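You operate a simulated robot arm through the tools that you are given. There is no shell and no other tool. Be economical: measure what you need, move in short steps, check, and stop when the job is done.

The job below is to be done with a simulated robot arm. You get a single attempt, and the scene is never put back.

Task
Put things in order on the sorting table top. At the end: the glue stick stands on top of the yellow supply box (marked "TABS"); the white sponge stands on top of the small parcel; the tape runner stands where the refill bottle stood; the refill bottle stands where the white sponge stood; whatever was shut is shut again. Leave all else as you found it, and nothing knocked over.

It is judged by the outcome, as a careful person would: the job done as asked, and still so three seconds after it is handed in. It fails if anything else is knocked over, pushed out of place, dropped, spilled or broken.

Robot
A 6-joint arm with a two-finger gripper, fixed in place. Base frame: the origin is at the foot of the arm, x ahead of it, y to its left, z up; the work surface is at about z = 720. Lengths are in mm, angles in rad, forces in N, time in s.
With the tool pointing down near the work surface it reaches from about 360 to 680 mm from the base axis. Its first joint turns from -1.152 to 1.152 rad. Payload 2.45 kg.
The tool frame sits at the grasp point between the pads (the TCP): z along the fingers, y along the line on which they close. The tips reach 30 mm beyond it. The gripper opens to 106 mm. The gripper's body begins 79 mm behind the TCP.
Orientation is that of the tool frame in the base frame, as a unit quaternion [w, x, y, z]. With the fingers straight down and closing along the base's y, the tool's x points along the base's -x, its y along +y and its z along -z.

Tools
- The arm moves only by the tool move_arm. Its argument "plan" is a list of rows, each a list of 7 numbers: the shift along the tool's x, y, z in units of 25 mm (1.0 is 25 mm), then the turn, a rotation vector about the tool's x, y, z in units of 4 degrees (1.0 is 4 degrees), then the opening, from 0 (shut) to 1 (fully open). In form: [[x, y, z, ax, ay, az, grip], ...]. A call has 1 to 20 rows; each row shifts and turns the commanded pose from where the row before left it, along the tool's axes as they then stand. A call with a number of a shift or a turn outside -1 to 1 is refused whole. Each row takes 0.2 s and may step no farther than 50 mm and 0.15 rad from the row before; otherwise, or with a gripper value out of range, the whole call is refused. A pose out of reach is approached as far as the arm can. The call stops where the force on the tool passes 40 N (or 10 N more than at its start, if that is more) or the arm is blocked; 0.2 s more then pass. Each finger travels about 153 mm/s and halts on what it meets, pressing with about 36 N; the grip force reading is that of the motor and also rises with nothing between the fingers. The clock runs only during rows and for 0.2 s after the last one: add rows that do not move to give the fingers time. The reply holds the time, the measured pose of the TCP, the force on the tool along the base axes, the opening and the grip force, in the units named above and with some noise, with the torque about the TCP (base axes, N m) and any sound that the robot's microphone picked up.
- Cameras (640 x 400 px; columns grow to the right, rows downward): "scene" is fixed at [62.2, 424.8, 1391.8]; the picture's right is [-0.65, -0.76, 0.00], its down [-0.51, 0.44, -0.74] and it looks along [0.56, -0.48, -0.68] (base axes); focal length 310 px, centre (320, 200). "wrist" rides on the gripper at [76, -2, -106] in the tool frame; the picture's right is [0.02, 1.00, 0.00], its down [-0.78, 0.02, -0.62] and it looks along [-0.62, 0.01, 0.78] (tool axes); focal length 247 px, centre (320, 200). There is no depth. A picture from a camera that has moved, and an enlarged one, comes with that camera's place and axes in the base frame and with its lens.
- capture(camera): a new picture of that camera. It takes no simulated time.
- close_up(camera, box): a new picture of the part [left, top, right, bottom] of that camera's present view, enlarged. It takes no simulated time.
- sign_off(): hands the job in; it is judged then, once.

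Work in short steps. Places have to be worked out from the pictures, the camera data and where the tool is seen: move nearer, look again, correct. Check each grasp and each placing, and mend what went wrong. You have 120 turns and 64 pictures in all, those below and enlarged ones among them. Open the gripper and draw the arm clear of the work before you hand the job in, unless the task says otherwise; then end with one line.

The tools are called after "Call:" by a JSON object that holds its "api" and its "payload". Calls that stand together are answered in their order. move_arm: Moves the arm, as the interface text tells. Its arguments: {"type":"object","properties":{"plan":{"type":"array","items":{"type":"array","items":{"type":"number"}}}},"required":["plan"]} The other tools are called the same way: capture (camera) takes a picture; close_up (camera, box) takes an enlarged picture of a part of a camera's view; sign_off () hands the job in.

At the start:

```text
t: 0.0
eef_pos: [294.6, 71.0, 1124.6]
orientation: [0.0, 0.0, 1.0, -0.001]
contact_force: [-0.3, 0.2, 0.1]
wrist_torque: [0.01, -0.01, -0.03]
gripper_width: 106.1
finger_force: 0.1
```

scene: 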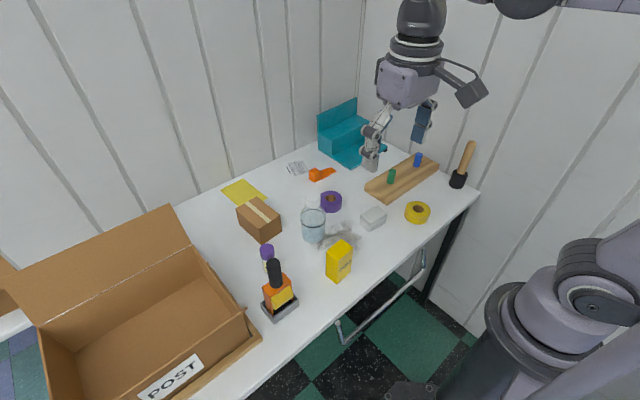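
wrist: 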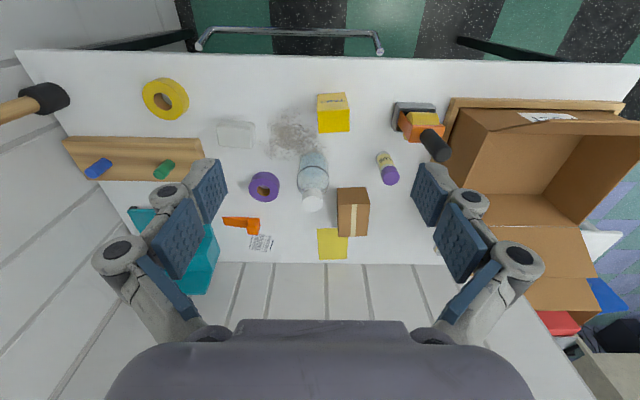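

The starting pictures show the table from two sides; I'll enlarge the parts that hold the objects to identify them.

Call:
{"api": "close_up", "payload": {"camera": "scene", "box": [220, 140, 380, 240]}}

Call:
{"api": "close_up", "payload": {"camera": "scene", "box": [230, 200, 410, 320]}}

Call:
{"api": "close_up", "payload": {"camera": "wrist", "box": [190, 80, 450, 270]}}

Call:
{"api": "close_up", "payload": {"camera": "scene", "box": [300, 90, 490, 230]}}

```text
4.00 times, centred on (300, 190) of scene
camera zoom: at [62.2, 424.8, 1391.8], right [-0.65, -0.76, 0.0], down [-0.51, 0.44, -0.74], along [0.56, -0.48, -0.68], focal length 1238 px, centre (400, 240)
```

zoom: 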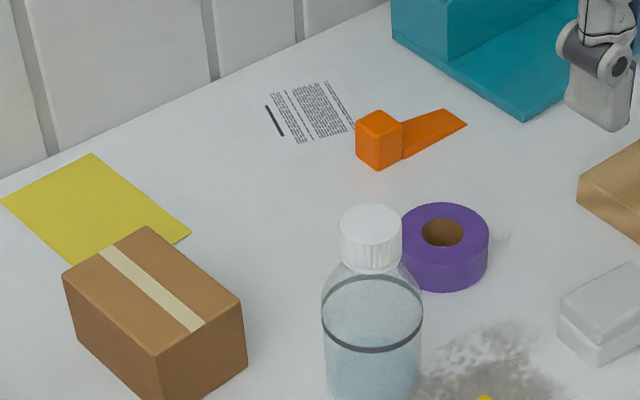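

```text
3.33 times, centred on (320, 260) of scene
camera zoom: at [62.2, 424.8, 1391.8], right [-0.65, -0.76, 0.0], down [-0.51, 0.44, -0.74], along [0.56, -0.48, -0.68], focal length 1032 px, centre (320, 0)
```

zoom: 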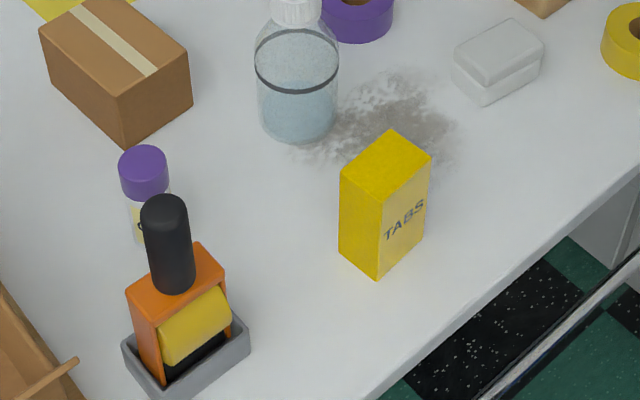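

```text
2.11 times, centred on (320, 175) of wrist
camera zoom: at [219.2, 67.9, 1230.6], right [-0.02, 1.0, 0.0], down [0.78, 0.02, 0.62], along [0.62, 0.01, -0.78], focal length 520 px, centre (320, 253)
```

zoom: 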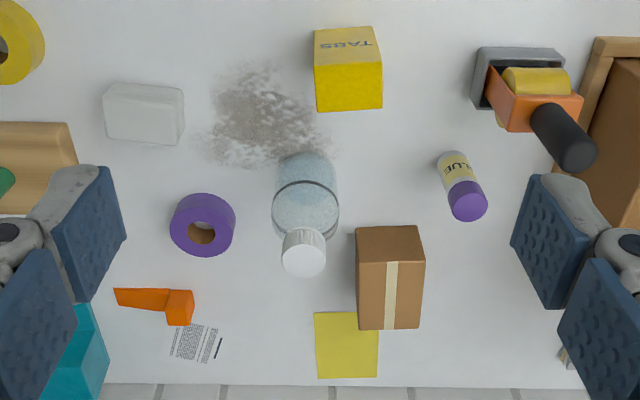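

```text
2.86 times, centred on (395, 160) of scene
camera zoom: at [62.2, 424.8, 1391.8], right [-0.65, -0.76, 0.0], down [-0.51, 0.44, -0.74], along [0.56, -0.48, -0.68], focal length 884 px, centre (106, 314)
```

zoom: 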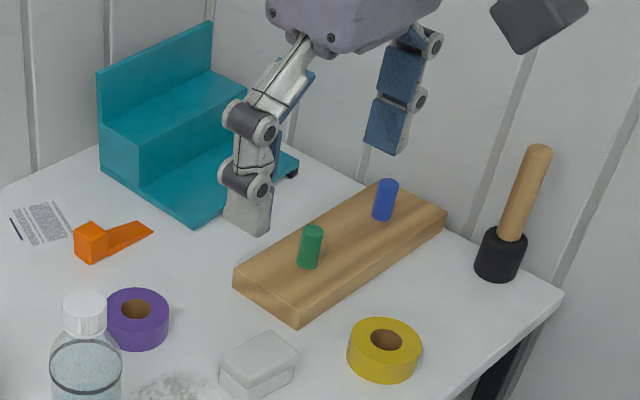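

The sponge, bottle and parcel are clear, but two orange things could be the tape runner. I'll lower the wrist camera for a nearer look.

Call:
{"api": "move_arm", "payload": {"plan": [[-0.3, -0.3, 0.87, 0, 0, 0, 1], [-0.3, -0.3, 0.87, 0, 0, 0, 1], [-0.3, -0.3, 0.87, 0, 0, 0, 1], [-0.3, -0.3, 0.87, 0, 0, 0, 1], [-0.3, -0.3, 0.87, 0, 0, 0, 1], [-0.3, -0.3, 0.87, 0, 0, 0, 1], [-0.3, -0.3, 0.87, 0, 0, 0, 1], [-0.3, -0.3, 0.87, 0, 0, 0, 1], [0, 0, 0, 0, 0, 0, 1]]}}

Call:
{"api": "capture", "payload": {"camera": "wrist"}}

```text
t: 2.0
eef_pos: [354.4, 9.7, 951.0]
orientation: [0.001, 0.0, 1.0, 0.0]
contact_force: [0.2, 0.3, 0.4]
wrist_torque: [0.02, -0.02, 0.01]
gripper_width: 105.9
finger_force: 0.1
```

```text
57 pictures are left
camera wrist: at [278.5, 7.1, 1056.6], right [-0.02, 1.0, 0.0], down [0.78, 0.02, 0.62], along [0.62, 0.01, -0.78], focal length 247 px, centre (320, 200)
```

wrist: 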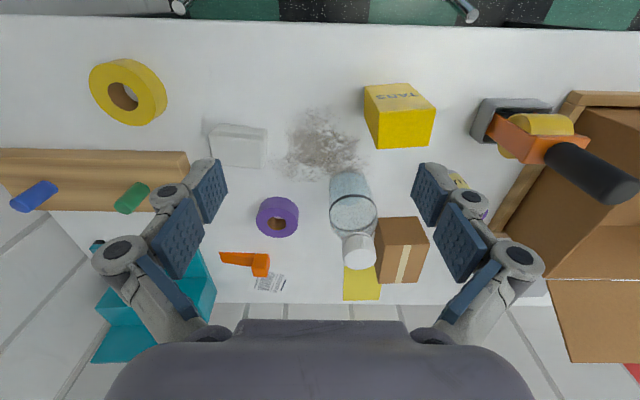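

The nearer view shows both orange candidates; I'll enlarge each.

Call:
{"api": "close_up", "payload": {"camera": "wrist", "box": [200, 230, 300, 300]}}

Call:
{"api": "close_up", "payload": {"camera": "wrist", "box": [440, 70, 640, 210]}}

Call:
{"api": "close_up", "payload": {"camera": "scene", "box": [240, 235, 320, 330]}}

Call:
{"api": "close_up", "payload": {"camera": "wrist", "box": [190, 80, 450, 300]}}

```text
5.71 times, centred on (250, 265) of wrist
camera zoom: at [278.5, 7.1, 1056.6], right [-0.02, 1.0, 0.0], down [0.78, 0.02, 0.62], along [0.62, 0.01, -0.78], focal length 1411 px, centre (720, -171)
```

zoom: 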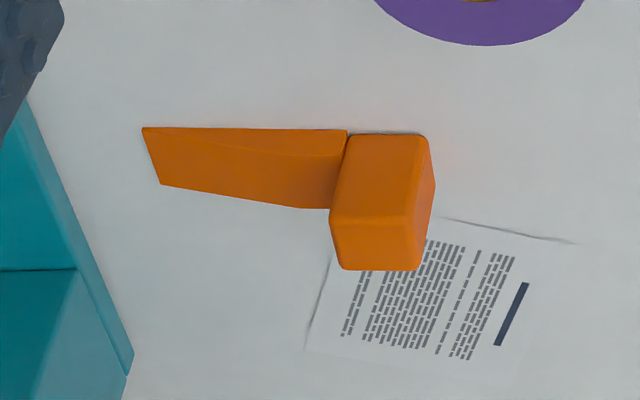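

```text
2.86 times, centred on (540, 140) of wrist
camera zoom: at [278.5, 7.1, 1056.6], right [-0.02, 1.0, 0.0], down [0.78, 0.02, 0.62], along [0.62, 0.01, -0.78], focal length 706 px, centre (-309, 371)
```

zoom: 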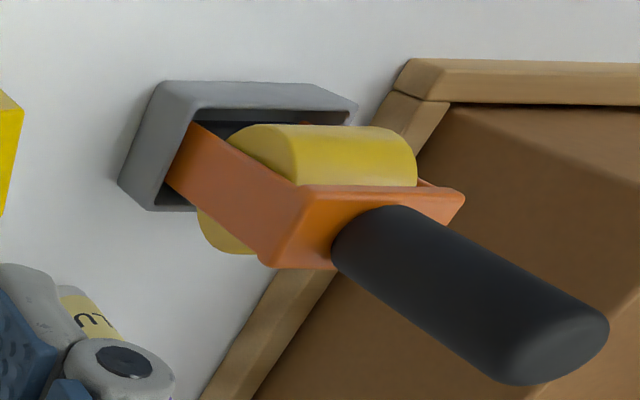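

```text
4.21 times, centred on (280, 282) of scene
camera zoom: at [62.2, 424.8, 1391.8], right [-0.65, -0.76, 0.0], down [-0.51, 0.44, -0.74], along [0.56, -0.48, -0.68], focal length 1303 px, centre (488, -147)
```

zoom: 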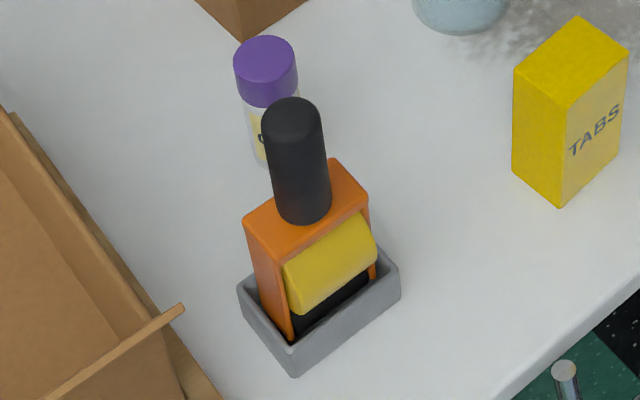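

```text
1.82 times, centred on (320, 190) of wrist
camera zoom: at [278.5, 7.1, 1056.6], right [-0.02, 1.0, 0.0], down [0.78, 0.02, 0.62], along [0.62, 0.01, -0.78], focal length 449 px, centre (320, 218)
```

zoom: 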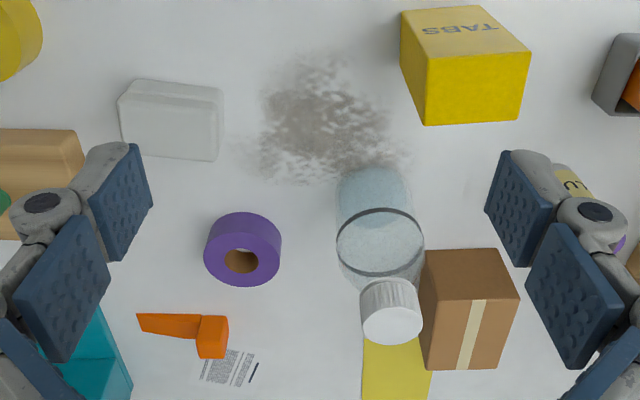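

The wedge-shaped orange thing is at about (711,-111), out of easy reach. The handled gun with a tape roll, in a grey cradle near (397,265), fits "tape runner". I'll start with the sponge: go above its estimated place (431,-102) and check.

Call:
{"api": "move_arm", "payload": {"plan": [[-0.51, -0.745, 0.807, 0, 0, 0, 0.9], [-0.51, -0.745, 0.807, 0, 0, 0, 0.9], [-0.51, -0.745, 0.807, 0, 0, 0, 0.9], [-0.51, -0.745, 0.807, 0, 0, 0, 0.9], [-0.51, -0.745, 0.807, 0, 0, 0, 0.9], [-0.51, -0.745, 0.807, 0, 0, 0, 0.9], [0, 0, 0, 0, 0, 0, 0.9]]}}

Call:
{"api": "capture", "payload": {"camera": "wrist"}}

```text
t: 3.6
eef_pos: [432.6, -102.9, 829.4]
orientation: [0.001, -0.001, 1.0, 0.0]
contact_force: [0.2, 0.3, -0.5]
wrist_torque: [-0.03, 0.01, 0.01]
gripper_width: 95.6
finger_force: 0.0
```

```text
52 pictures are left
camera wrist: at [356.7, -105.2, 935.4], right [-0.02, 1.0, 0.0], down [0.78, 0.02, 0.62], along [0.62, 0.01, -0.78], focal length 247 px, centre (320, 200)
```

wrist: 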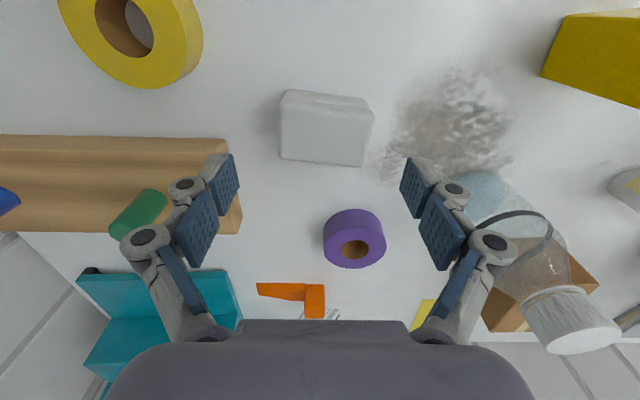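

The sponge measures about 70x48x33 mm, centred near (438,-100) and turned about 4°. I'll align, lower and grip it.

Call:
{"api": "move_arm", "payload": {"plan": [[-0.216, 0.12, 0, 0, 0, 1, 0.9], [0, 0, 0.75, 0, 0, 0, 0.9], [0, 0, 0.75, 0, 0, 0, 0.9], [0, 0, 0.75, 0, 0, 0, 0.9], [0, 0, 0.74, 0, 0, 0, 0.9], [0, 0, 0, 0, 0, 0, 0.9]]}}

Call:
{"api": "capture", "payload": {"camera": "wrist"}}

```text
t: 5.0
eef_pos: [436.5, -100.9, 754.1]
orientation: [0.001, 0.036, 0.999, 0.001]
contact_force: [-0.1, -0.2, 0.3]
wrist_torque: [-0.02, -0.01, -0.02]
gripper_width: 95.3
finger_force: 0.1
```

```text
51 pictures are left
camera wrist: at [361.3, -96.6, 860.0], right [0.05, 1.0, 0.0], down [0.78, -0.04, 0.62], along [0.62, -0.03, -0.78], focal length 247 px, centre (320, 200)
```

wrist: 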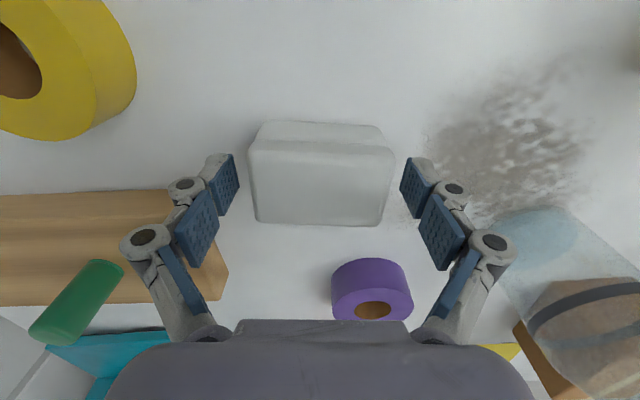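

Well aligned between the fingers. Closing on the sponge, then lifting.

Call:
{"api": "move_arm", "payload": {"plan": [[0, 0, 0, 0, 0, 0, 0.5], [0, 0, 0, 0, 0, 0, 0.5], [0, 0, 0, 0, 0, 0, 0.5]]}}

Call:
{"api": "move_arm", "payload": {"plan": [[0, 0, -0.5, 0, 0, 0, 0.5], [0, 0, -0.8, 0, 0, 0, 0.5], [0, 0, -1, 0, 0, 0, 0.5], [0, 0, -1, 0, 0, 0, 0.5], [0, 0, -1, 0, 0, 0, 0.5], [0, 0, 0, 0, 0, 0, 0.5]]}}

Call:
{"api": "capture", "payload": {"camera": "wrist"}}

```text
t: 5.8
eef_pos: [437.7, -99.6, 755.4]
orientation: [0.001, 0.035, 0.999, 0.0]
contact_force: [-0.2, -1.5, 10.6]
wrist_torque: [0.1, 0.02, -0.05]
gripper_width: 69.1
finger_force: 36.1
```

```text
t: 7.2
eef_pos: [437.8, -98.5, 862.9]
orientation: [0.0, 0.035, 0.999, 0.001]
contact_force: [0.1, -0.2, 0.6]
wrist_torque: [-0.01, 0.03, -0.02]
gripper_width: 68.6
finger_force: 36.0
```

```text
50 pictures are left
camera wrist: at [361.8, -95.0, 969.0], right [0.05, 1.0, 0.0], down [0.78, -0.04, 0.62], along [0.62, -0.03, -0.78], focal length 247 px, centre (320, 200)
```

wrist: 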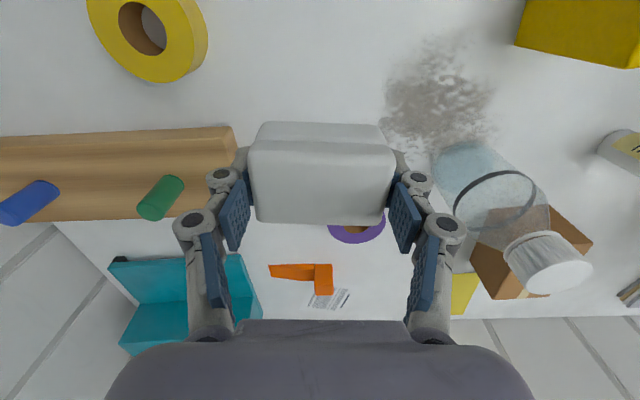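

Sponge held (68.6 mm, 36 N). I'll rise over the bottle and move toward the parcel, stopping short to measure it.

Call:
{"api": "move_arm", "payload": {"plan": [[0, 0, -0.9, 0, 0, 0, 0.5], [0, 0, -0.9, 0, 0, 0, 0.5], [0, 0, -0.9, 0, 0, 0, 0.5], [0, 0, -0.9, 0, 0, 0, 0.5], [-0.307, 0.926, 0, 0, 0, 0, 0.5], [-0.307, 0.926, 0, 0, 0, 0, 0.5], [-0.307, 0.926, 0, 0, 0, 0, 0.5], [-0.307, 0.926, 0, 0, 0, 0, 0.5], [-0.307, 0.926, 0, 0, 0, 0, 0.5], [-0.307, 0.926, 0, 0, 0, 0, 0.5], [-0.307, 0.926, 0, 0, 0, 0, 0.5], [-0.307, 0.926, 0, 0, 0, 0, 0.5], [-0.307, 0.926, 0, 0, 0, 0, 0.5], [-0.307, 0.926, 0, 0, 0, 0, 0.5], [-0.307, 0.926, 0, 0, 0, 0, 0.5], [0, 0, 0, 0, 0, 0, 0.5]]}}

Call:
{"api": "capture", "payload": {"camera": "wrist"}}

```text
t: 10.6
eef_pos: [538.3, 149.2, 951.7]
orientation: [0.001, 0.034, 0.999, 0.001]
contact_force: [0.7, 0.5, 0.3]
wrist_torque: [-0.02, -0.02, 0.01]
gripper_width: 69.0
finger_force: 35.7
```

```text
49 pictures are left
camera wrist: at [463.1, 151.9, 1058.0], right [0.05, 1.0, 0.0], down [0.78, -0.04, 0.62], along [0.62, -0.03, -0.78], focal length 247 px, centre (320, 200)
```

wrist: 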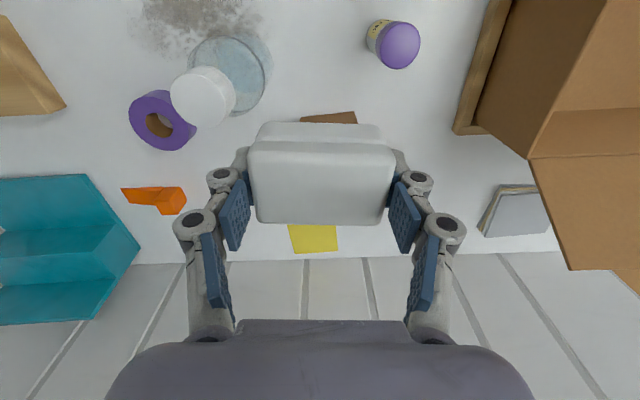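

The sponge hides the parcel, so I use the two earlier views: top at z≈787, centre near (635,158), turned about +5°. I'll align and come over it, then check from the scene camera.

Call:
{"api": "move_arm", "payload": {"plan": [[0, 0, 0, 0, 0, -0.75, 0.5], [0, 0, 0, 0, 0, -0.75, 0.5], [0, 0, 0, 0, 0, -0.75, 0.5], [-0.754, 0, 0, 0, 0, 0, 0.5], [-0.754, 0, 0, 0, 0, 0, 0.5], [-0.754, 0, 0, 0, 0, 0, 0.5], [-0.754, 0, 0, 0, 0, 0, 0.5], [-0.754, 0, 0, 0, 0, 0, 0.5], [0, 0, 0.8, 0, 0, 0, 0.5], [0, 0, 0.8, 0, 0, 0, 0.5], [0, 0, 0.8, 0, 0, 0, 0.5], [0, 0, 0.8, 0, 0, 0, 0.5], [0, 0, 0, 0, 0, 0, 0.5]]}}

Call:
{"api": "close_up", "payload": {"camera": "scene", "box": [200, 140, 340, 260]}}

Call:
{"api": "capture", "payload": {"camera": "wrist"}}

```text
t: 13.4
eef_pos: [633.1, 158.6, 870.8]
orientation: [0.001, -0.043, 0.999, -0.001]
contact_force: [-0.5, 0.4, -0.5]
wrist_torque: [0.02, -0.04, 0.02]
gripper_width: 68.3
finger_force: 36.1
```

```text
3.33 times, centred on (270, 200) of scene
camera zoom: at [62.2, 424.8, 1391.8], right [-0.65, -0.76, 0.0], down [-0.51, 0.44, -0.74], along [0.56, -0.48, -0.68], focal length 1032 px, centre (487, 200)
```

zoom: 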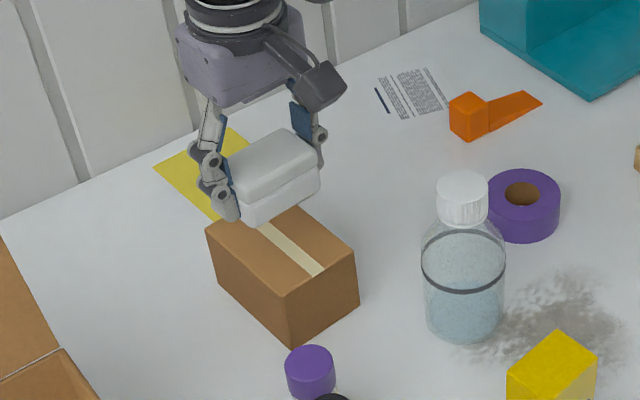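

```text
47 pictures are left
camera wrist: at [558.9, 150.5, 976.7], right [-0.11, 0.99, 0.0], down [0.78, 0.09, 0.62], along [0.62, 0.07, -0.78], focal length 247 px, centre (320, 200)
```

wrist: 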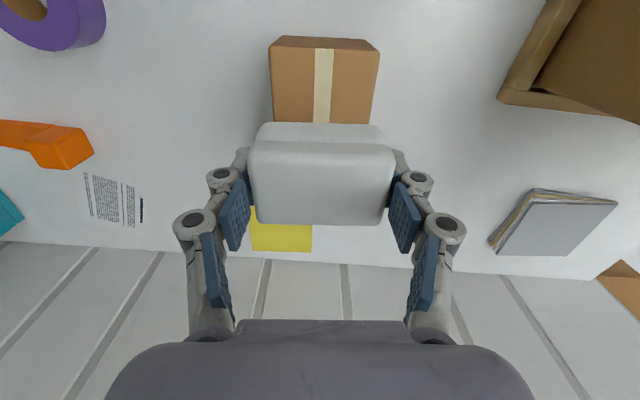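

The parcel's tape stripe lines up with the sponge's middle and the yaw matches. Lowering to just above the top, then in small steps until contact.

Call:
{"api": "move_arm", "payload": {"plan": [[0, 0, 0.8, 0, 0, 0, 0.5], [0, 0, 0.8, 0, 0, 0, 0.5], [0, 0, 0.12, 0, 0, 0, 0.5], [0, 0, 0.08, 0, 0, 0, 0.5], [0, 0, 0.08, 0, 0, 0, 0.5], [0, 0, 0, 0, 0, 0, 0.5]]}}

Call:
{"api": "close_up", "payload": {"camera": "scene", "box": [220, 160, 320, 260]}}

```text
t: 14.8
eef_pos: [633.5, 157.7, 824.5]
orientation: [0.0, -0.044, 0.999, 0.0]
contact_force: [0.1, 0.3, -0.4]
wrist_torque: [0.01, 0.02, 0.0]
gripper_width: 68.9
finger_force: 35.9
```

```text
4.00 times, centred on (270, 210) of scene
camera zoom: at [62.2, 424.8, 1391.8], right [-0.65, -0.76, 0.0], down [-0.51, 0.44, -0.74], along [0.56, -0.48, -0.68], focal length 1238 px, centre (520, 160)
```

zoom: 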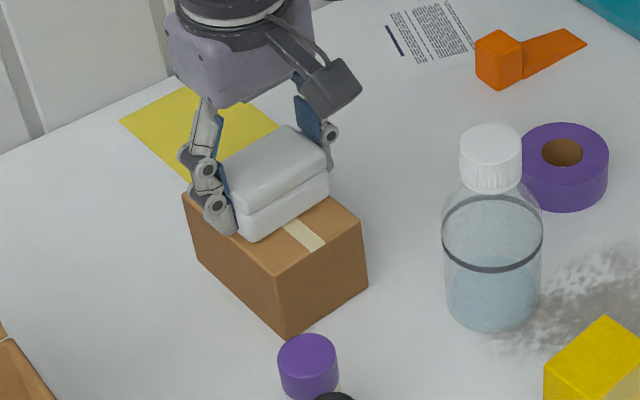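

Nearly on the top; the last few millimetres follow in 1 to 2 mm steps, watching the force.

Call:
{"api": "move_arm", "payload": {"plan": [[0, 0, 0.06, 0, 0, 0, 0.5], [0, 0, 0.06, 0, 0, 0, 0.5], [0, 0, 0, 0, 0, 0, 0.5]]}}

```text
t: 15.6
eef_pos: [634.2, 158.0, 823.9]
orientation: [0.001, -0.044, 0.999, 0.0]
contact_force: [2.4, -1.1, 34.2]
wrist_torque: [-0.05, -0.02, 0.0]
gripper_width: 68.7
finger_force: 36.0
```

Contact reached (34 N). I'll ease off slightly, open gradually, and rise.

Call:
{"api": "move_arm", "payload": {"plan": [[0, 0, -0.09, 0, 0, 0, 0.5], [0, 0, 0, 0, 0, 0, 0.75], [0, 0, 0, 0, 0, 0, 0.9], [0, 0, 0, 0, 0, 0, 0.9], [0, 0, -0.5, 0, 0, 0, 0.9], [0, 0, -1, 0, 0, 0, 0.9], [0, 0, -1, 0, 0, 0, 0.9], [0, 0, -1, 0, 0, 0, 0.9], [0, 0, -1, 0, 0, 0, 0.9], [0, 0, 0, 0, 0, 0, 0.9]]}}

Call:
{"api": "close_up", "payload": {"camera": "scene", "box": [200, 160, 420, 310]}}

Call:
{"api": "capture", "payload": {"camera": "wrist"}}

```text
t: 17.8
eef_pos: [634.3, 158.2, 937.6]
orientation: [0.001, -0.043, 0.999, 0.0]
contact_force: [-0.5, -0.1, -0.1]
wrist_torque: [-0.01, -0.03, 0.01]
gripper_width: 95.4
finger_force: 0.2
```

```text
2.67 times, centred on (310, 235) of scene
camera zoom: at [62.2, 424.8, 1391.8], right [-0.65, -0.76, 0.0], down [-0.51, 0.44, -0.74], along [0.56, -0.48, -0.68], focal length 825 px, centre (347, 107)
```

zoom: 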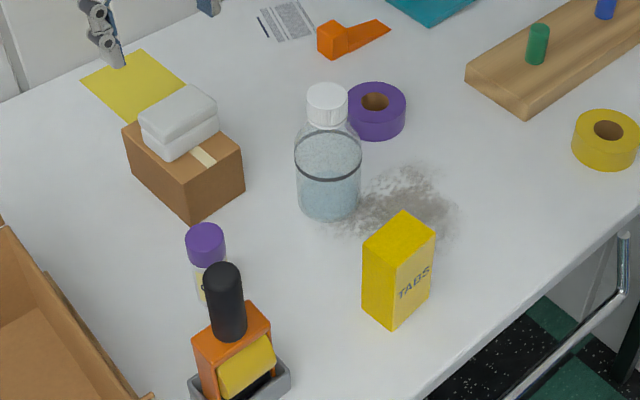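

```text
44 pictures are left
camera wrist: at [557.9, 149.3, 1044.6], right [-0.11, 0.99, 0.0], down [0.78, 0.09, 0.62], along [0.62, 0.07, -0.78], focal length 247 px, centre (320, 200)
```

wrist: 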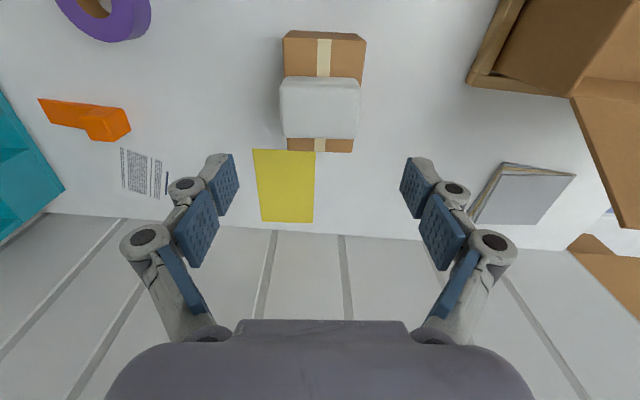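

The sponge sits squarely on the parcel. Next the bottle: I'll square the tool up and take a measuring view of the bottle from higher up.

Call:
{"api": "move_arm", "payload": {"plan": [[0, 0, -0.5, 0, 0, 0.62, 1], [0, 0, -0.5, 0, 0, 0.62, 1], [0.87, -0.515, 0, 0, 0, 0, 1], [0.87, -0.515, 0, 0, 0, 0, 1], [0.87, -0.515, 0, 0, 0, 0, 1], [0.87, -0.515, 0, 0, 0, 0, 1], [0.87, -0.515, 0, 0, 0, 0, 1], [0.87, -0.515, 0, 0, 0, 0, 1], [0.87, -0.515, 0, 0, 0, 0, 1], [0.87, -0.515, 0, 0, 0, 0, 1], [0, 0, 0, 0, 0, 0, 1]]}}

Call:
{"api": "capture", "payload": {"camera": "wrist"}}

```text
t: 20.2
eef_pos: [459.1, 53.0, 960.4]
orientation: [0.001, -0.001, 1.0, 0.0]
contact_force: [-0.9, 0.0, 0.0]
wrist_torque: [-0.01, 0.01, 0.01]
gripper_width: 106.0
finger_force: 0.1
```

```text
43 pictures are left
camera wrist: at [384.4, 51.5, 1066.9], right [-0.02, 1.0, 0.0], down [0.78, 0.02, 0.62], along [0.62, 0.02, -0.78], focal length 247 px, centre (320, 200)
```

wrist: 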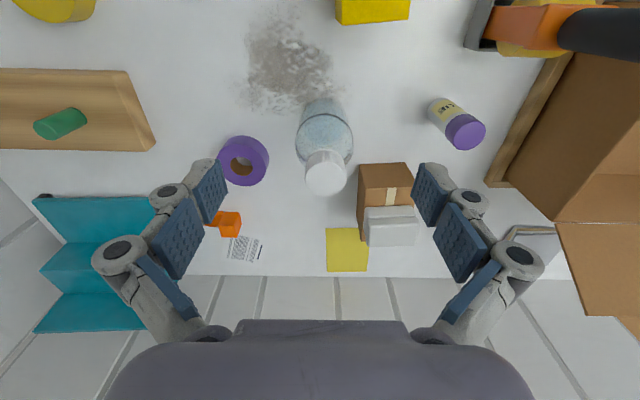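

Wrist and scene rays put the bottle at about (514,61), with the cap top at z≈872 and the body about 65 mm wide. I'll centre above it and verify.

Call:
{"api": "move_arm", "payload": {"plan": [[-0.73, 0.11, 0, 0, 0, 0, 1], [-0.73, 0.11, 0, 0, 0, 0, 1], [-0.73, 0.11, 0, 0, 0, 0, 1], [0, 0, 0.8, 0, 0, 0, 1], [0, 0, 0.8, 0, 0, 0, 1], [0, 0, 0, 0, 0, 0, 1]]}}

Call:
{"api": "capture", "payload": {"camera": "wrist"}}

Call:
{"api": "close_up", "payload": {"camera": "scene", "box": [260, 140, 400, 260]}}

```text
t: 21.6
eef_pos: [512.4, 63.7, 921.1]
orientation: [0.001, -0.001, 1.0, 0.0]
contact_force: [-0.6, 0.3, -0.9]
wrist_torque: [0.03, 0.01, -0.01]
gripper_width: 105.9
finger_force: 0.1
```

```text
42 pictures are left
camera wrist: at [437.8, 61.4, 1026.8], right [-0.02, 1.0, 0.0], down [0.78, 0.02, 0.62], along [0.62, 0.01, -0.78], focal length 247 px, centre (320, 200)
```

wrist: 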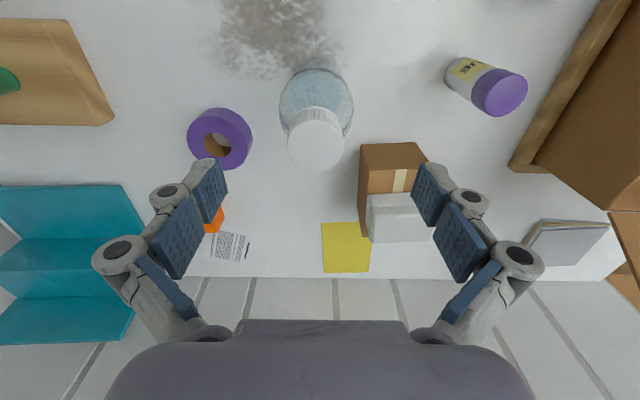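

```text
3.33 times, centred on (330, 200) of scene
camera zoom: at [62.2, 424.8, 1391.8], right [-0.65, -0.76, 0.0], down [-0.51, 0.44, -0.74], along [0.56, -0.48, -0.68], focal length 1032 px, centre (287, 200)
```

zoom: 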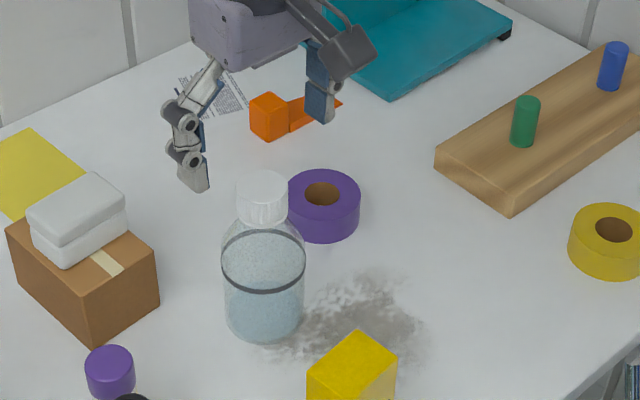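

Bottle centre confirmed at about (514.5,60). I'll make the small correction and lower to z≈802.

Call:
{"api": "move_arm", "payload": {"plan": [[-0.08, -0.14, 0, 0, 0, 0, 1], [0, 0, 0.8, 0, 0, 0, 1], [0, 0, 0.8, 0, 0, 0, 1], [0, 0, 0.8, 0, 0, 0, 1], [0, 0, 0.8, 0, 0, 0, 1], [0, 0, 0.8, 0, 0, 0, 1], [0, 0, 0.7, 0, 0, 0, 1], [0, 0, 0, 0, 0, 0, 1]]}}

Call:
{"api": "capture", "payload": {"camera": "wrist"}}

Call:
{"api": "close_up", "payload": {"camera": "scene", "box": [260, 140, 400, 260]}}

```text
t: 23.4
eef_pos: [514.8, 60.5, 803.8]
orientation: [0.002, -0.001, 1.0, 0.0]
contact_force: [0.7, -0.1, 0.5]
wrist_torque: [-0.02, 0.01, -0.01]
gripper_width: 106.3
finger_force: 0.2
```

```text
40 pictures are left
camera wrist: at [439.5, 58.6, 910.1], right [-0.02, 1.0, 0.0], down [0.78, 0.02, 0.62], along [0.62, 0.01, -0.78], focal length 247 px, centre (320, 200)
```

wrist: 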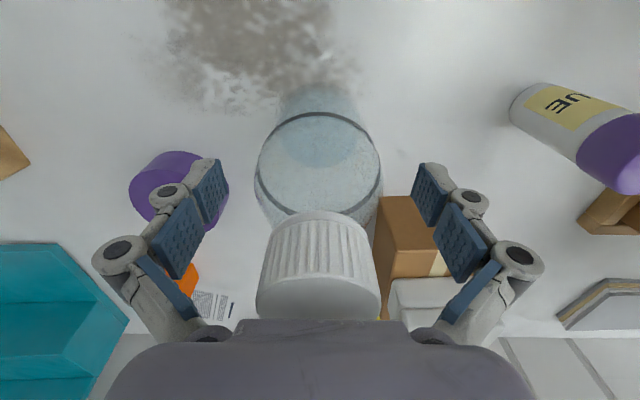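

```text
3.33 times, centred on (330, 200) of scene
camera zoom: at [62.2, 424.8, 1391.8], right [-0.65, -0.76, 0.0], down [-0.51, 0.44, -0.74], along [0.56, -0.48, -0.68], focal length 1032 px, centre (287, 200)
```

zoom: 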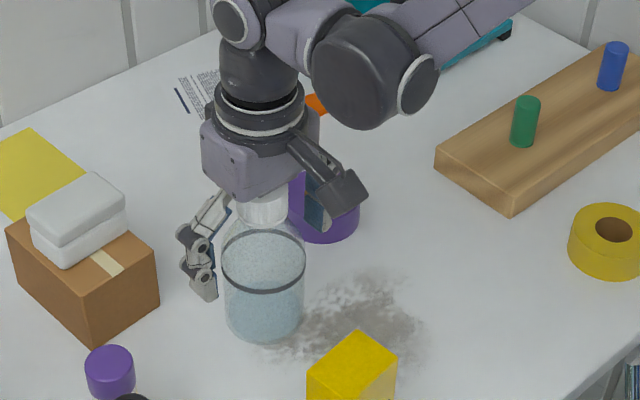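

The bottle is centred between the fingers and the gripper body clears the cap. Closing.

Call:
{"api": "move_arm", "payload": {"plan": [[0, 0, 0, 0, 0, 0, 0.7], [0, 0, 0, 0, 0, 0, 0.5], [0, 0, 0, 0, 0, 0, 0.5], [0, 0, 0, 0, 0, 0, 0.5]]}}

Call:
{"api": "move_arm", "payload": {"plan": [[0, 0, -0.3, 0, 0, 0, 0.5], [0, 0, -0.6, 0, 0, 0, 0.5], [0, 0, -0.6, 0, 0, 0, 0.5], [0, 0, 0, 0, 0, 0, 0.5]]}}

Call:
{"api": "close_up", "payload": {"camera": "scene", "box": [260, 140, 400, 260]}}

```text
t: 24.4
eef_pos: [515.3, 60.7, 804.9]
orientation: [0.001, -0.001, 1.0, 0.002]
contact_force: [0.1, 0.8, 2.0]
wrist_torque: [-0.02, -0.05, 0.0]
gripper_width: 65.3
finger_force: 36.0
```

```text
t: 25.4
eef_pos: [514.7, 60.5, 840.9]
orientation: [0.0, 0.0, 1.0, 0.0]
contact_force: [0.0, -0.1, -0.5]
wrist_torque: [0.03, 0.04, 0.02]
gripper_width: 65.2
finger_force: 36.1
```

```text
3.33 times, centred on (330, 200) of scene
camera zoom: at [62.2, 424.8, 1391.8], right [-0.65, -0.76, 0.0], down [-0.51, 0.44, -0.74], along [0.56, -0.48, -0.68], focal length 1032 px, centre (287, 200)
```

zoom: 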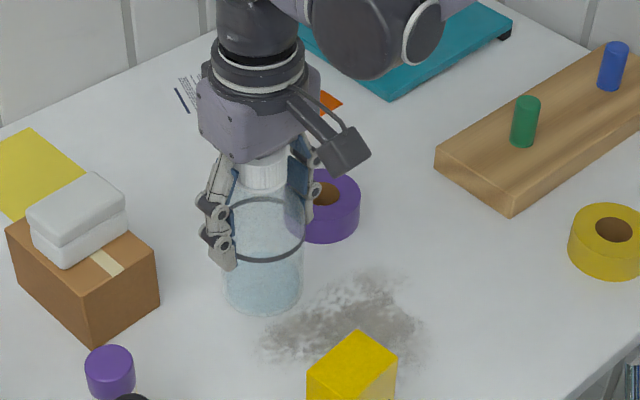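

Bottle lifted cleanly (65 mm, 36 N). Carrying it upright to the sponge's old spot (438,-100).

Call:
{"api": "move_arm", "payload": {"plan": [[0, 0, -0.5, 0, 0, 0, 0.5], [0, 0, -0.5, 0, 0, 0, 0.5], [0.307, -0.643, 0, 0, 0, 0, 0.5], [0.307, -0.643, 0, 0, 0, 0, 0.5], [0.307, -0.643, 0, 0, 0, 0, 0.5], [0.307, -0.643, 0, 0, 0, 0, 0.5], [0.307, -0.643, 0, 0, 0, 0, 0.5], [0.307, -0.643, 0, 0, 0, 0, 0.5], [0.307, -0.643, 0, 0, 0, 0, 0.5], [0.307, -0.643, 0, 0, 0, 0, 0.5], [0.307, -0.643, 0, 0, 0, 0, 0.5], [0.307, -0.643, 0, 0, 0, 0, 0.5], [0, 0, 0, 0, 0, 0, 0.5]]}}

Call:
{"api": "move_arm", "payload": {"plan": [[0, 0, 0.6, 0, 0, 0, 0.5], [0, 0, 0.6, 0, 0, 0, 0.5], [0, 0, 0.6, 0, 0, 0, 0.5], [0, 0, 0.4, 0, 0, 0, 0.5], [0, 0, 0, 0, 0, 0, 0.5]]}}

Call:
{"api": "close_up", "payload": {"camera": "scene", "box": [300, 140, 440, 260]}}

```text
t: 28.2
eef_pos: [439.3, -101.1, 865.6]
orientation: [0.001, 0.0, 1.0, -0.001]
contact_force: [0.0, 0.1, -1.4]
wrist_torque: [-0.01, 0.03, -0.04]
gripper_width: 65.1
finger_force: 36.4
```

```text
t: 29.4
eef_pos: [439.3, -101.1, 810.7]
orientation: [0.0, -0.001, 1.0, -0.001]
contact_force: [0.3, 0.4, -0.8]
wrist_torque: [0.0, -0.01, -0.03]
gripper_width: 65.2
finger_force: 36.3
```

```text
3.33 times, centred on (370, 200) of scene
camera zoom: at [62.2, 424.8, 1391.8], right [-0.65, -0.76, 0.0], down [-0.51, 0.44, -0.74], along [0.56, -0.48, -0.68], focal length 1032 px, centre (153, 200)
```

zoom: 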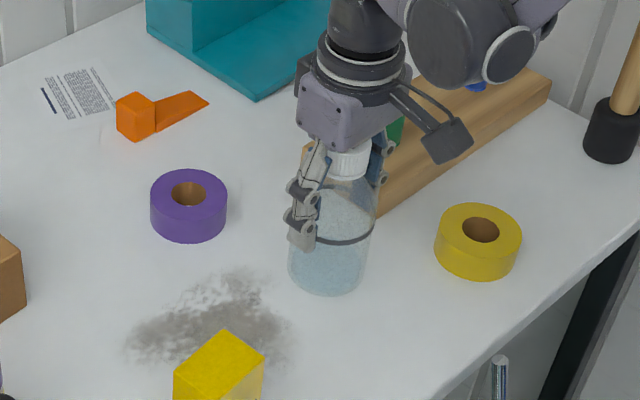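

Over the spot with about 6 mm to go. Lowering in small steps.

Call:
{"api": "move_arm", "payload": {"plan": [[0, 0, 0.1, 0, 0, 0, 0.5], [0, 0, 0.08, 0, 0, 0, 0.5], [0, 0, 0.06, 0, 0, 0, 0.5], [0, 0, 0, 0, 0, 0, 0.5]]}}

```text
t: 30.4
eef_pos: [438.3, -100.9, 805.7]
orientation: [0.001, -0.001, 1.0, 0.0]
contact_force: [1.2, -0.6, -1.3]
wrist_torque: [-0.01, -0.02, 0.02]
gripper_width: 65.4
finger_force: 35.5
```

Call:
{"api": "move_arm", "payload": {"plan": [[0, 0, 0.05, 0, 0, 0, 0.5], [0, 0, 0, 0, 0, 0, 0.5]]}}

```text
t: 31.0
eef_pos: [439.8, -100.5, 804.4]
orientation: [0.001, 0.0, 1.0, 0.001]
contact_force: [0.9, -0.3, 8.4]
wrist_torque: [0.0, -0.03, 0.0]
gripper_width: 65.4
finger_force: 36.1
```

Light contact (8 N): the bottle stands on the table. Opening evenly, then rising straight up.

Call:
{"api": "move_arm", "payload": {"plan": [[0, 0, 0, 0, 0, 0, 0.75], [0, 0, 0, 0, 0, 0, 1], [0, 0, 0, 0, 0, 0, 1], [0, 0, -0.5, 0, 0, 0, 1], [0, 0, -0.9, 0, 0, 0, 1], [0, 0, -0.9, 0, 0, 0, 1], [0, 0, -0.9, 0, 0, 0, 1], [0, 0, -0.9, 0, 0, 0, 1], [0, 0, -0.9, 0, 0, 0, 1], [0, 0, -0.9, 0, 0, 0, 1], [0, 0, 0, 0, 0, 0, 1]]}}

Call:
{"api": "capture", "payload": {"camera": "scene"}}

```text
t: 33.4
eef_pos: [439.3, -103.7, 952.1]
orientation: [0.001, -0.001, 1.0, 0.0]
contact_force: [-0.1, 0.0, -0.1]
wrist_torque: [0.03, 0.05, -0.03]
gripper_width: 106.2
finger_force: 0.1
```

```text
36 pictures are left
```

scene: 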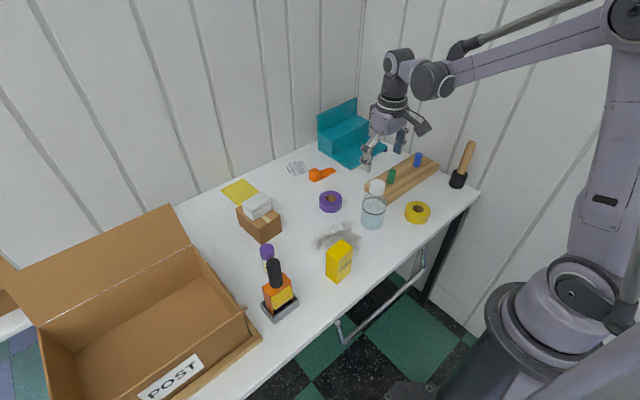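

The bottle stands at the sponge's old spot. Next I'll move toward the tape runner at a safe height to measure it.

Call:
{"api": "move_arm", "payload": {"plan": [[0.12, 0.9, -0.09, 0, 0, 0, 1], [0.12, 0.9, -0.09, 0, 0, 0, 1], [0.12, 0.9, -0.09, 0, 0, 0, 1], [0.12, 0.9, -0.09, 0, 0, 0, 1], [0.12, 0.9, -0.09, 0, 0, 0, 1], [0.12, 0.9, -0.09, 0, 0, 0, 1], [0.12, 0.9, -0.09, 0, 0, 0, 1], [0.12, 0.9, -0.09, 0, 0, 0, 1], [0.12, 0.9, -0.09, 0, 0, 0, 1], [0.12, 0.9, -0.09, 0, 0, 0, 1], [0.12, 0.9, -0.09, 0, 0, 0, 1], [0.12, 0.9, -0.09, 0, 0, 0, 1], [0.12, 0.9, -0.09, 0, 0, 0, 1], [0, 0, 0, 0, 0, 0, 1]]}}

Call:
{"api": "capture", "payload": {"camera": "wrist"}}

```text
t: 36.4
eef_pos: [398.1, 192.7, 980.4]
orientation: [0.001, -0.001, 1.0, 0.0]
contact_force: [0.5, -0.1, -0.1]
wrist_torque: [0.03, -0.01, 0.0]
gripper_width: 106.0
finger_force: 0.2
```

```text
35 pictures are left
camera wrist: at [323.1, 190.5, 1086.7], right [-0.02, 1.0, 0.0], down [0.78, 0.02, 0.62], along [0.62, 0.01, -0.78], focal length 247 px, centre (320, 200)
```

wrist: 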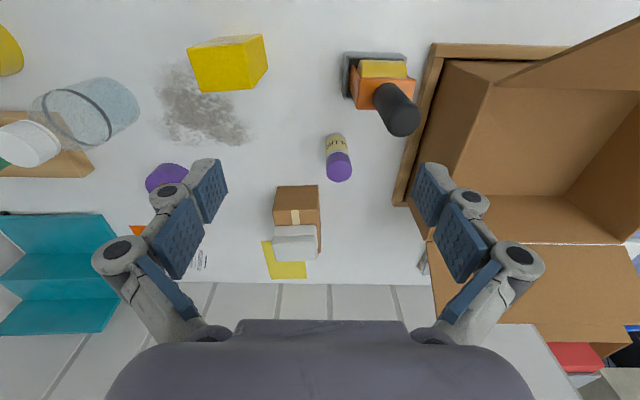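

Combining wrist and scene rays, the runner's handle is at about (396,259), reaching from z≈815 to 893 and about 27 mm thick. I'll go above it with a narrower opening and check.

Call:
{"api": "move_arm", "payload": {"plan": [[0.03, 0.9, 0, 0, 0, 0, 0.65], [0.03, 0.9, 0, 0, 0, 0, 0.65], [0.02, 0.85, 0, 0, 0, 0, 0.65], [0, 0, 0.8, 0, 0, 0, 0.65], [0, 0, 0, 0, 0, 0, 0.65]]}}

Call:
{"api": "capture", "payload": {"camera": "wrist"}}

Call:
{"api": "close_up", "payload": {"camera": "scene", "box": [190, 210, 350, 350]}}

```text
t: 37.6
eef_pos: [396.1, 258.1, 959.0]
orientation: [0.001, 0.0, 1.0, 0.0]
contact_force: [-0.3, 0.1, -0.6]
wrist_torque: [0.01, 0.0, 0.0]
gripper_width: 68.6
finger_force: 0.0
```

```text
34 pictures are left
camera wrist: at [320.7, 255.8, 1066.0], right [-0.02, 1.0, 0.0], down [0.78, 0.02, 0.62], along [0.62, 0.01, -0.78], focal length 247 px, centre (320, 200)
```

wrist: 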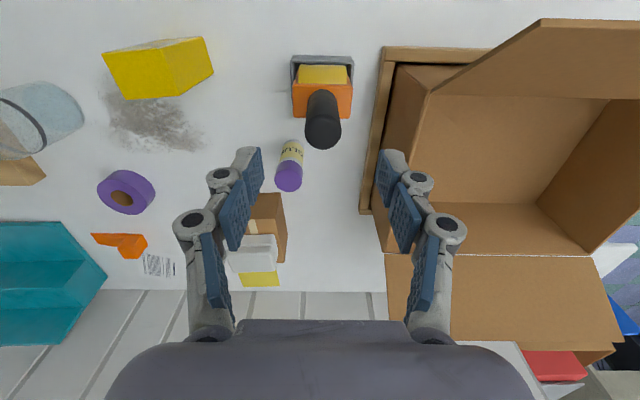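

```text
2.86 times, centred on (270, 280) of scene
camera zoom: at [62.2, 424.8, 1391.8], right [-0.65, -0.76, 0.0], down [-0.51, 0.44, -0.74], along [0.56, -0.48, -0.68], focal length 884 px, centre (463, -29)
```

zoom: 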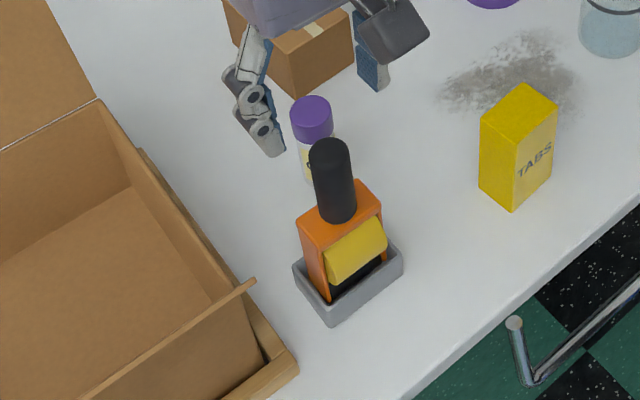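

The handle is centred under the tool and its surroundings are clear. Lowering to z≈855 and gripping the handle.

Call:
{"api": "move_arm", "payload": {"plan": [[0, 0, 0.84, 0, 0, 0, 0.65], [0, 0, 0.84, 0, 0, 0, 0.65], [0, 0, 0.84, 0, 0, 0, 0.65], [0, 0, 0.84, 0, 0, 0, 0.65], [0, 0, 0.8, 0, 0, 0, 0.65], [0, 0, 0, 0, 0, 0, 0.65]]}}

Call:
{"api": "capture", "payload": {"camera": "wrist"}}

```text
t: 39.0
eef_pos: [397.2, 257.4, 856.3]
orientation: [0.001, -0.001, 1.0, 0.0]
contact_force: [0.0, -0.3, -0.6]
wrist_torque: [-0.01, -0.01, 0.06]
gripper_width: 68.9
finger_force: 0.0
```

```text
32 pictures are left
camera wrist: at [321.5, 255.3, 962.1], right [-0.02, 1.0, 0.0], down [0.78, 0.02, 0.62], along [0.62, 0.01, -0.78], focal length 247 px, centre (320, 200)
```

wrist: 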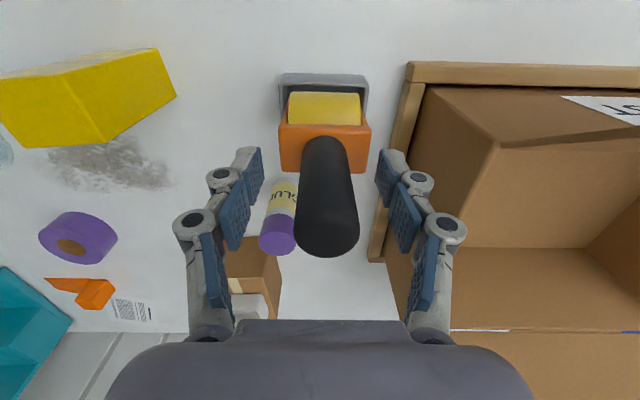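

Handle between the pads. Closing, then lifting slowly straight up.

Call:
{"api": "move_arm", "payload": {"plan": [[0, 0, 0, 0, 0, 0, 0.4], [0, 0, 0, 0, 0, 0, 0.1], [0, 0, 0, 0, 0, 0, 0.1], [0, 0, 0, 0, 0, 0, 0.1]]}}

Call:
{"api": "move_arm", "payload": {"plan": [[0, 0, -0.2, 0, 0, 0, 0.1], [0, 0, -0.4, 0, 0, 0, 0.1], [0, 0, -0.4, 0, 0, 0, 0.1], [0, 0, 0, 0, 0, 0, 0.1]]}}

Call:
{"api": "close_up", "payload": {"camera": "scene", "box": [220, 220, 340, 340]}}

```text
t: 40.0
eef_pos: [396.3, 257.3, 857.3]
orientation: [0.001, -0.001, 1.0, 0.0]
contact_force: [0.3, -0.6, 0.0]
wrist_torque: [0.0, 0.0, 0.01]
gripper_width: 27.2
finger_force: 36.2
```

```text
t: 41.0
eef_pos: [396.6, 256.9, 883.0]
orientation: [0.0, -0.001, 1.0, 0.0]
contact_force: [0.2, 0.0, -1.6]
wrist_torque: [0.02, 0.01, 0.03]
gripper_width: 27.2
finger_force: 36.4
```

```text
3.33 times, centred on (280, 280) of scene
camera zoom: at [62.2, 424.8, 1391.8], right [-0.65, -0.76, 0.0], down [-0.51, 0.44, -0.74], along [0.56, -0.48, -0.68], focal length 1032 px, centre (453, -67)
```

zoom: 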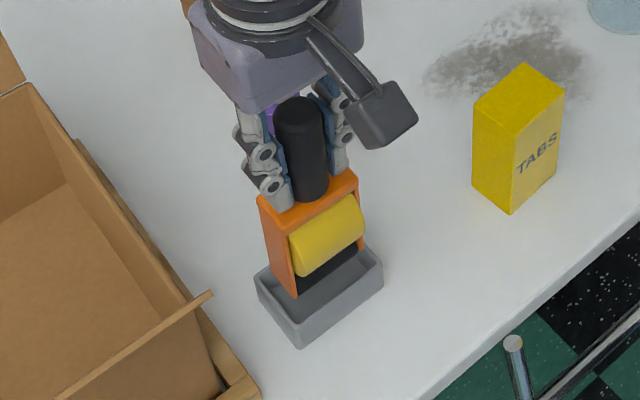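

It's coming out of the cradle, which stays put. Lifting on to clear it and looking at its underside shape.

Call:
{"api": "move_arm", "payload": {"plan": [[0, 0, -0.6, 0, 0, 0, 0.1], [0, 0, -0.8, 0, 0, 0, 0.1], [0, 0, -0.8, 0, 0, 0, 0.1], [0, 0, -0.6, 0, 0, 0, 0.1], [0, 0, 0, 0, 0, 0, 0.1]]}}

Call:
{"api": "close_up", "payload": {"camera": "scene", "box": [220, 200, 340, 330]}}

```text
t: 42.2
eef_pos: [396.0, 257.3, 950.9]
orientation: [0.0, -0.001, 1.0, -0.001]
contact_force: [0.6, -0.2, -1.6]
wrist_torque: [0.02, -0.02, -0.03]
gripper_width: 27.2
finger_force: 36.3
```

```text
3.08 times, centred on (280, 265) of scene
camera zoom: at [62.2, 424.8, 1391.8], right [-0.65, -0.76, 0.0], down [-0.51, 0.44, -0.74], along [0.56, -0.48, -0.68], focal length 952 px, centre (443, 0)
```

zoom: 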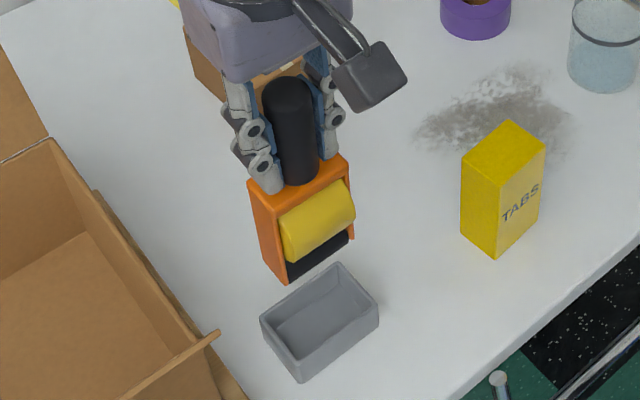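

It has a flat, block-like base, so it should stand. I'll raise a bit more and carry it to the bottle's old spot (514.5,60.5).

Call:
{"api": "move_arm", "payload": {"plan": [[0, 0, -0.7, 0, 0, 0, 0.1], [0, 0, -0.7, 0, 0, 0, 0.1], [-0.395, -0.656, 0, 0, 0, 0, 0.1], [-0.395, -0.656, 0, 0, 0, 0, 0.1], [-0.395, -0.656, 0, 0, 0, 0, 0.1], [-0.395, -0.656, 0, 0, 0, 0, 0.1], [-0.395, -0.656, 0, 0, 0, 0, 0.1], [-0.395, -0.656, 0, 0, 0, 0, 0.1], [-0.395, -0.656, 0, 0, 0, 0, 0.1], [-0.395, -0.656, 0, 0, 0, 0, 0.1], [-0.395, -0.656, 0, 0, 0, 0, 0.1], [-0.395, -0.656, 0, 0, 0, 0, 0.1], [-0.395, -0.656, 0, 0, 0, 0, 0.1], [-0.395, -0.656, 0, 0, 0, 0, 0.1], [0, 0, 0, 0, 0, 0, 0.1]]}}

Call:
{"api": "move_arm", "payload": {"plan": [[0, 0, 0.8, 0, 0, 0, 0.1], [0, 0, 0.8, 0, 0, 0, 0.1], [0, 0, 0.8, 0, 0, 0, 0.1], [0, 0, 0.8, 0, 0, 0, 0.1], [0, 0, 0.8, 0, 0, 0, 0.1], [0, 0, 0, 0, 0, 0, 0.1]]}}

Call:
{"api": "close_up", "payload": {"camera": "scene", "box": [240, 150, 400, 280]}}

Call:
{"api": "capture", "payload": {"camera": "wrist"}}

```text
t: 45.4
eef_pos: [516.3, 60.6, 985.8]
orientation: [0.001, -0.002, 1.0, 0.0]
contact_force: [-0.2, 0.0, -3.0]
wrist_torque: [0.0, -0.02, -0.02]
gripper_width: 27.0
finger_force: 35.8
```

```text
t: 46.8
eef_pos: [517.5, 60.6, 886.6]
orientation: [0.001, 0.0, 1.0, 0.0]
contact_force: [-1.1, -0.9, -3.0]
wrist_torque: [0.02, 0.02, 0.01]
gripper_width: 27.2
finger_force: 36.3
```

```text
3.08 times, centred on (320, 215) of scene
camera zoom: at [62.2, 424.8, 1391.8], right [-0.65, -0.76, 0.0], down [-0.51, 0.44, -0.74], along [0.56, -0.48, -0.68], focal length 952 px, centre (320, 154)
```

zoom: 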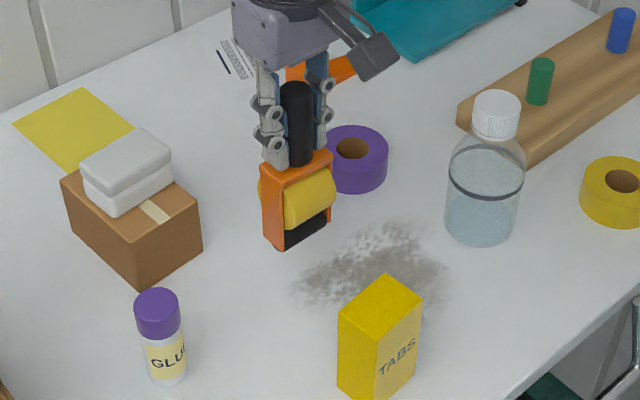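

```text
28 pictures are left
camera wrist: at [441.5, 59.2, 993.1], right [-0.02, 1.0, 0.0], down [0.78, 0.02, 0.62], along [0.62, 0.01, -0.78], focal length 247 px, centre (320, 200)
```

wrist: 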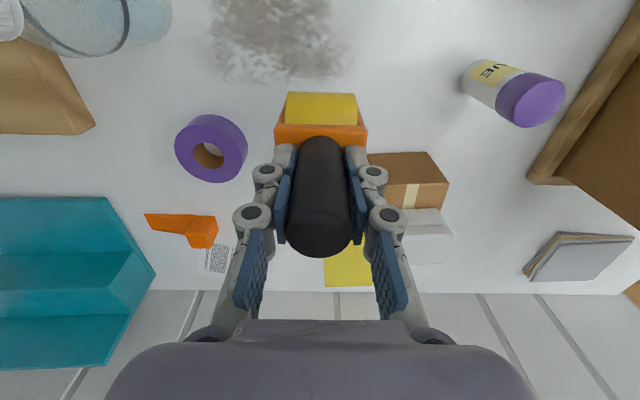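

Clear all round. Lowering close to the table, then in small steps until contact (expected near TCP z≈853).

Call:
{"api": "move_arm", "payload": {"plan": [[0.1, 0, 0.6, 0, 0, 0, 0.1], [0, 0, 0.45, 0, 0, 0, 0.1], [0, 0, 0.08, 0, 0, 0, 0.1], [0, 0, 0.06, 0, 0, 0, 0.1], [0, 0, 0, 0, 0, 0, 0.1]]}}

```text
t: 48.0
eef_pos: [513.5, 60.5, 857.2]
orientation: [0.001, -0.001, 1.0, 0.0]
contact_force: [1.0, 1.1, -2.2]
wrist_torque: [0.03, 0.01, -0.01]
gripper_width: 27.2
finger_force: 36.3
```

Call:
{"api": "move_arm", "payload": {"plan": [[0, 0, 0.05, 0, 0, 0, 0.1], [0, 0, 0.04, 0, 0, 0, 0.1], [0, 0, 0, 0, 0, 0, 0.1]]}}

```text
t: 48.8
eef_pos: [514.0, 60.8, 855.1]
orientation: [0.001, -0.001, 1.0, 0.0]
contact_force: [-0.6, -0.1, -2.3]
wrist_torque: [-0.01, 0.01, 0.0]
gripper_width: 27.1
finger_force: 35.7
```

Call:
{"api": "move_arm", "payload": {"plan": [[0, 0, 0.05, 0, 0, 0, 0.1], [0, 0, 0.04, 0, 0, 0, 0.1], [0, 0, 0, 0, 0, 0, 0.1]]}}

```text
t: 49.6
eef_pos: [512.9, 59.5, 852.2]
orientation: [0.002, -0.002, 1.0, 0.0]
contact_force: [-0.1, 0.5, -1.9]
wrist_torque: [0.0, 0.0, -0.01]
gripper_width: 27.1
finger_force: 36.0
```

Call:
{"api": "move_arm", "payload": {"plan": [[0, 0, 0.05, 0, 0, 0, 0.1], [0, 0, 0, 0, 0, 0, 0.1]]}}

Call:
{"api": "close_up", "payload": {"camera": "scene", "box": [270, 170, 370, 250]}}

```text
t: 50.2
eef_pos: [514.3, 60.9, 851.0]
orientation: [0.001, -0.001, 1.0, 0.0]
contact_force: [1.1, -0.2, -2.5]
wrist_torque: [0.0, -0.01, 0.0]
gripper_width: 26.9
finger_force: 35.9
```

```text
5.00 times, centred on (320, 210) of scene
camera zoom: at [62.2, 424.8, 1391.8], right [-0.65, -0.76, 0.0], down [-0.51, 0.44, -0.74], along [0.56, -0.48, -0.68], focal length 1547 px, centre (320, 150)
```

zoom: 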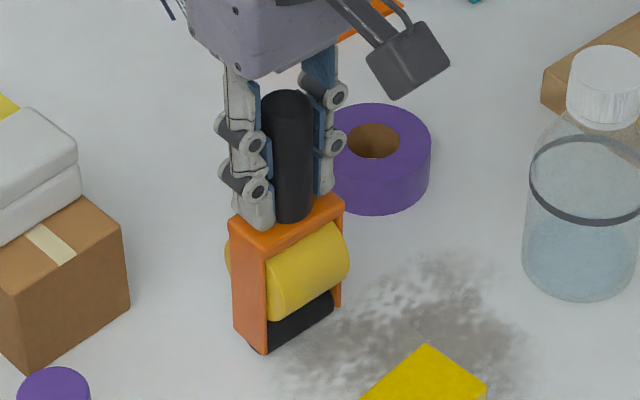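

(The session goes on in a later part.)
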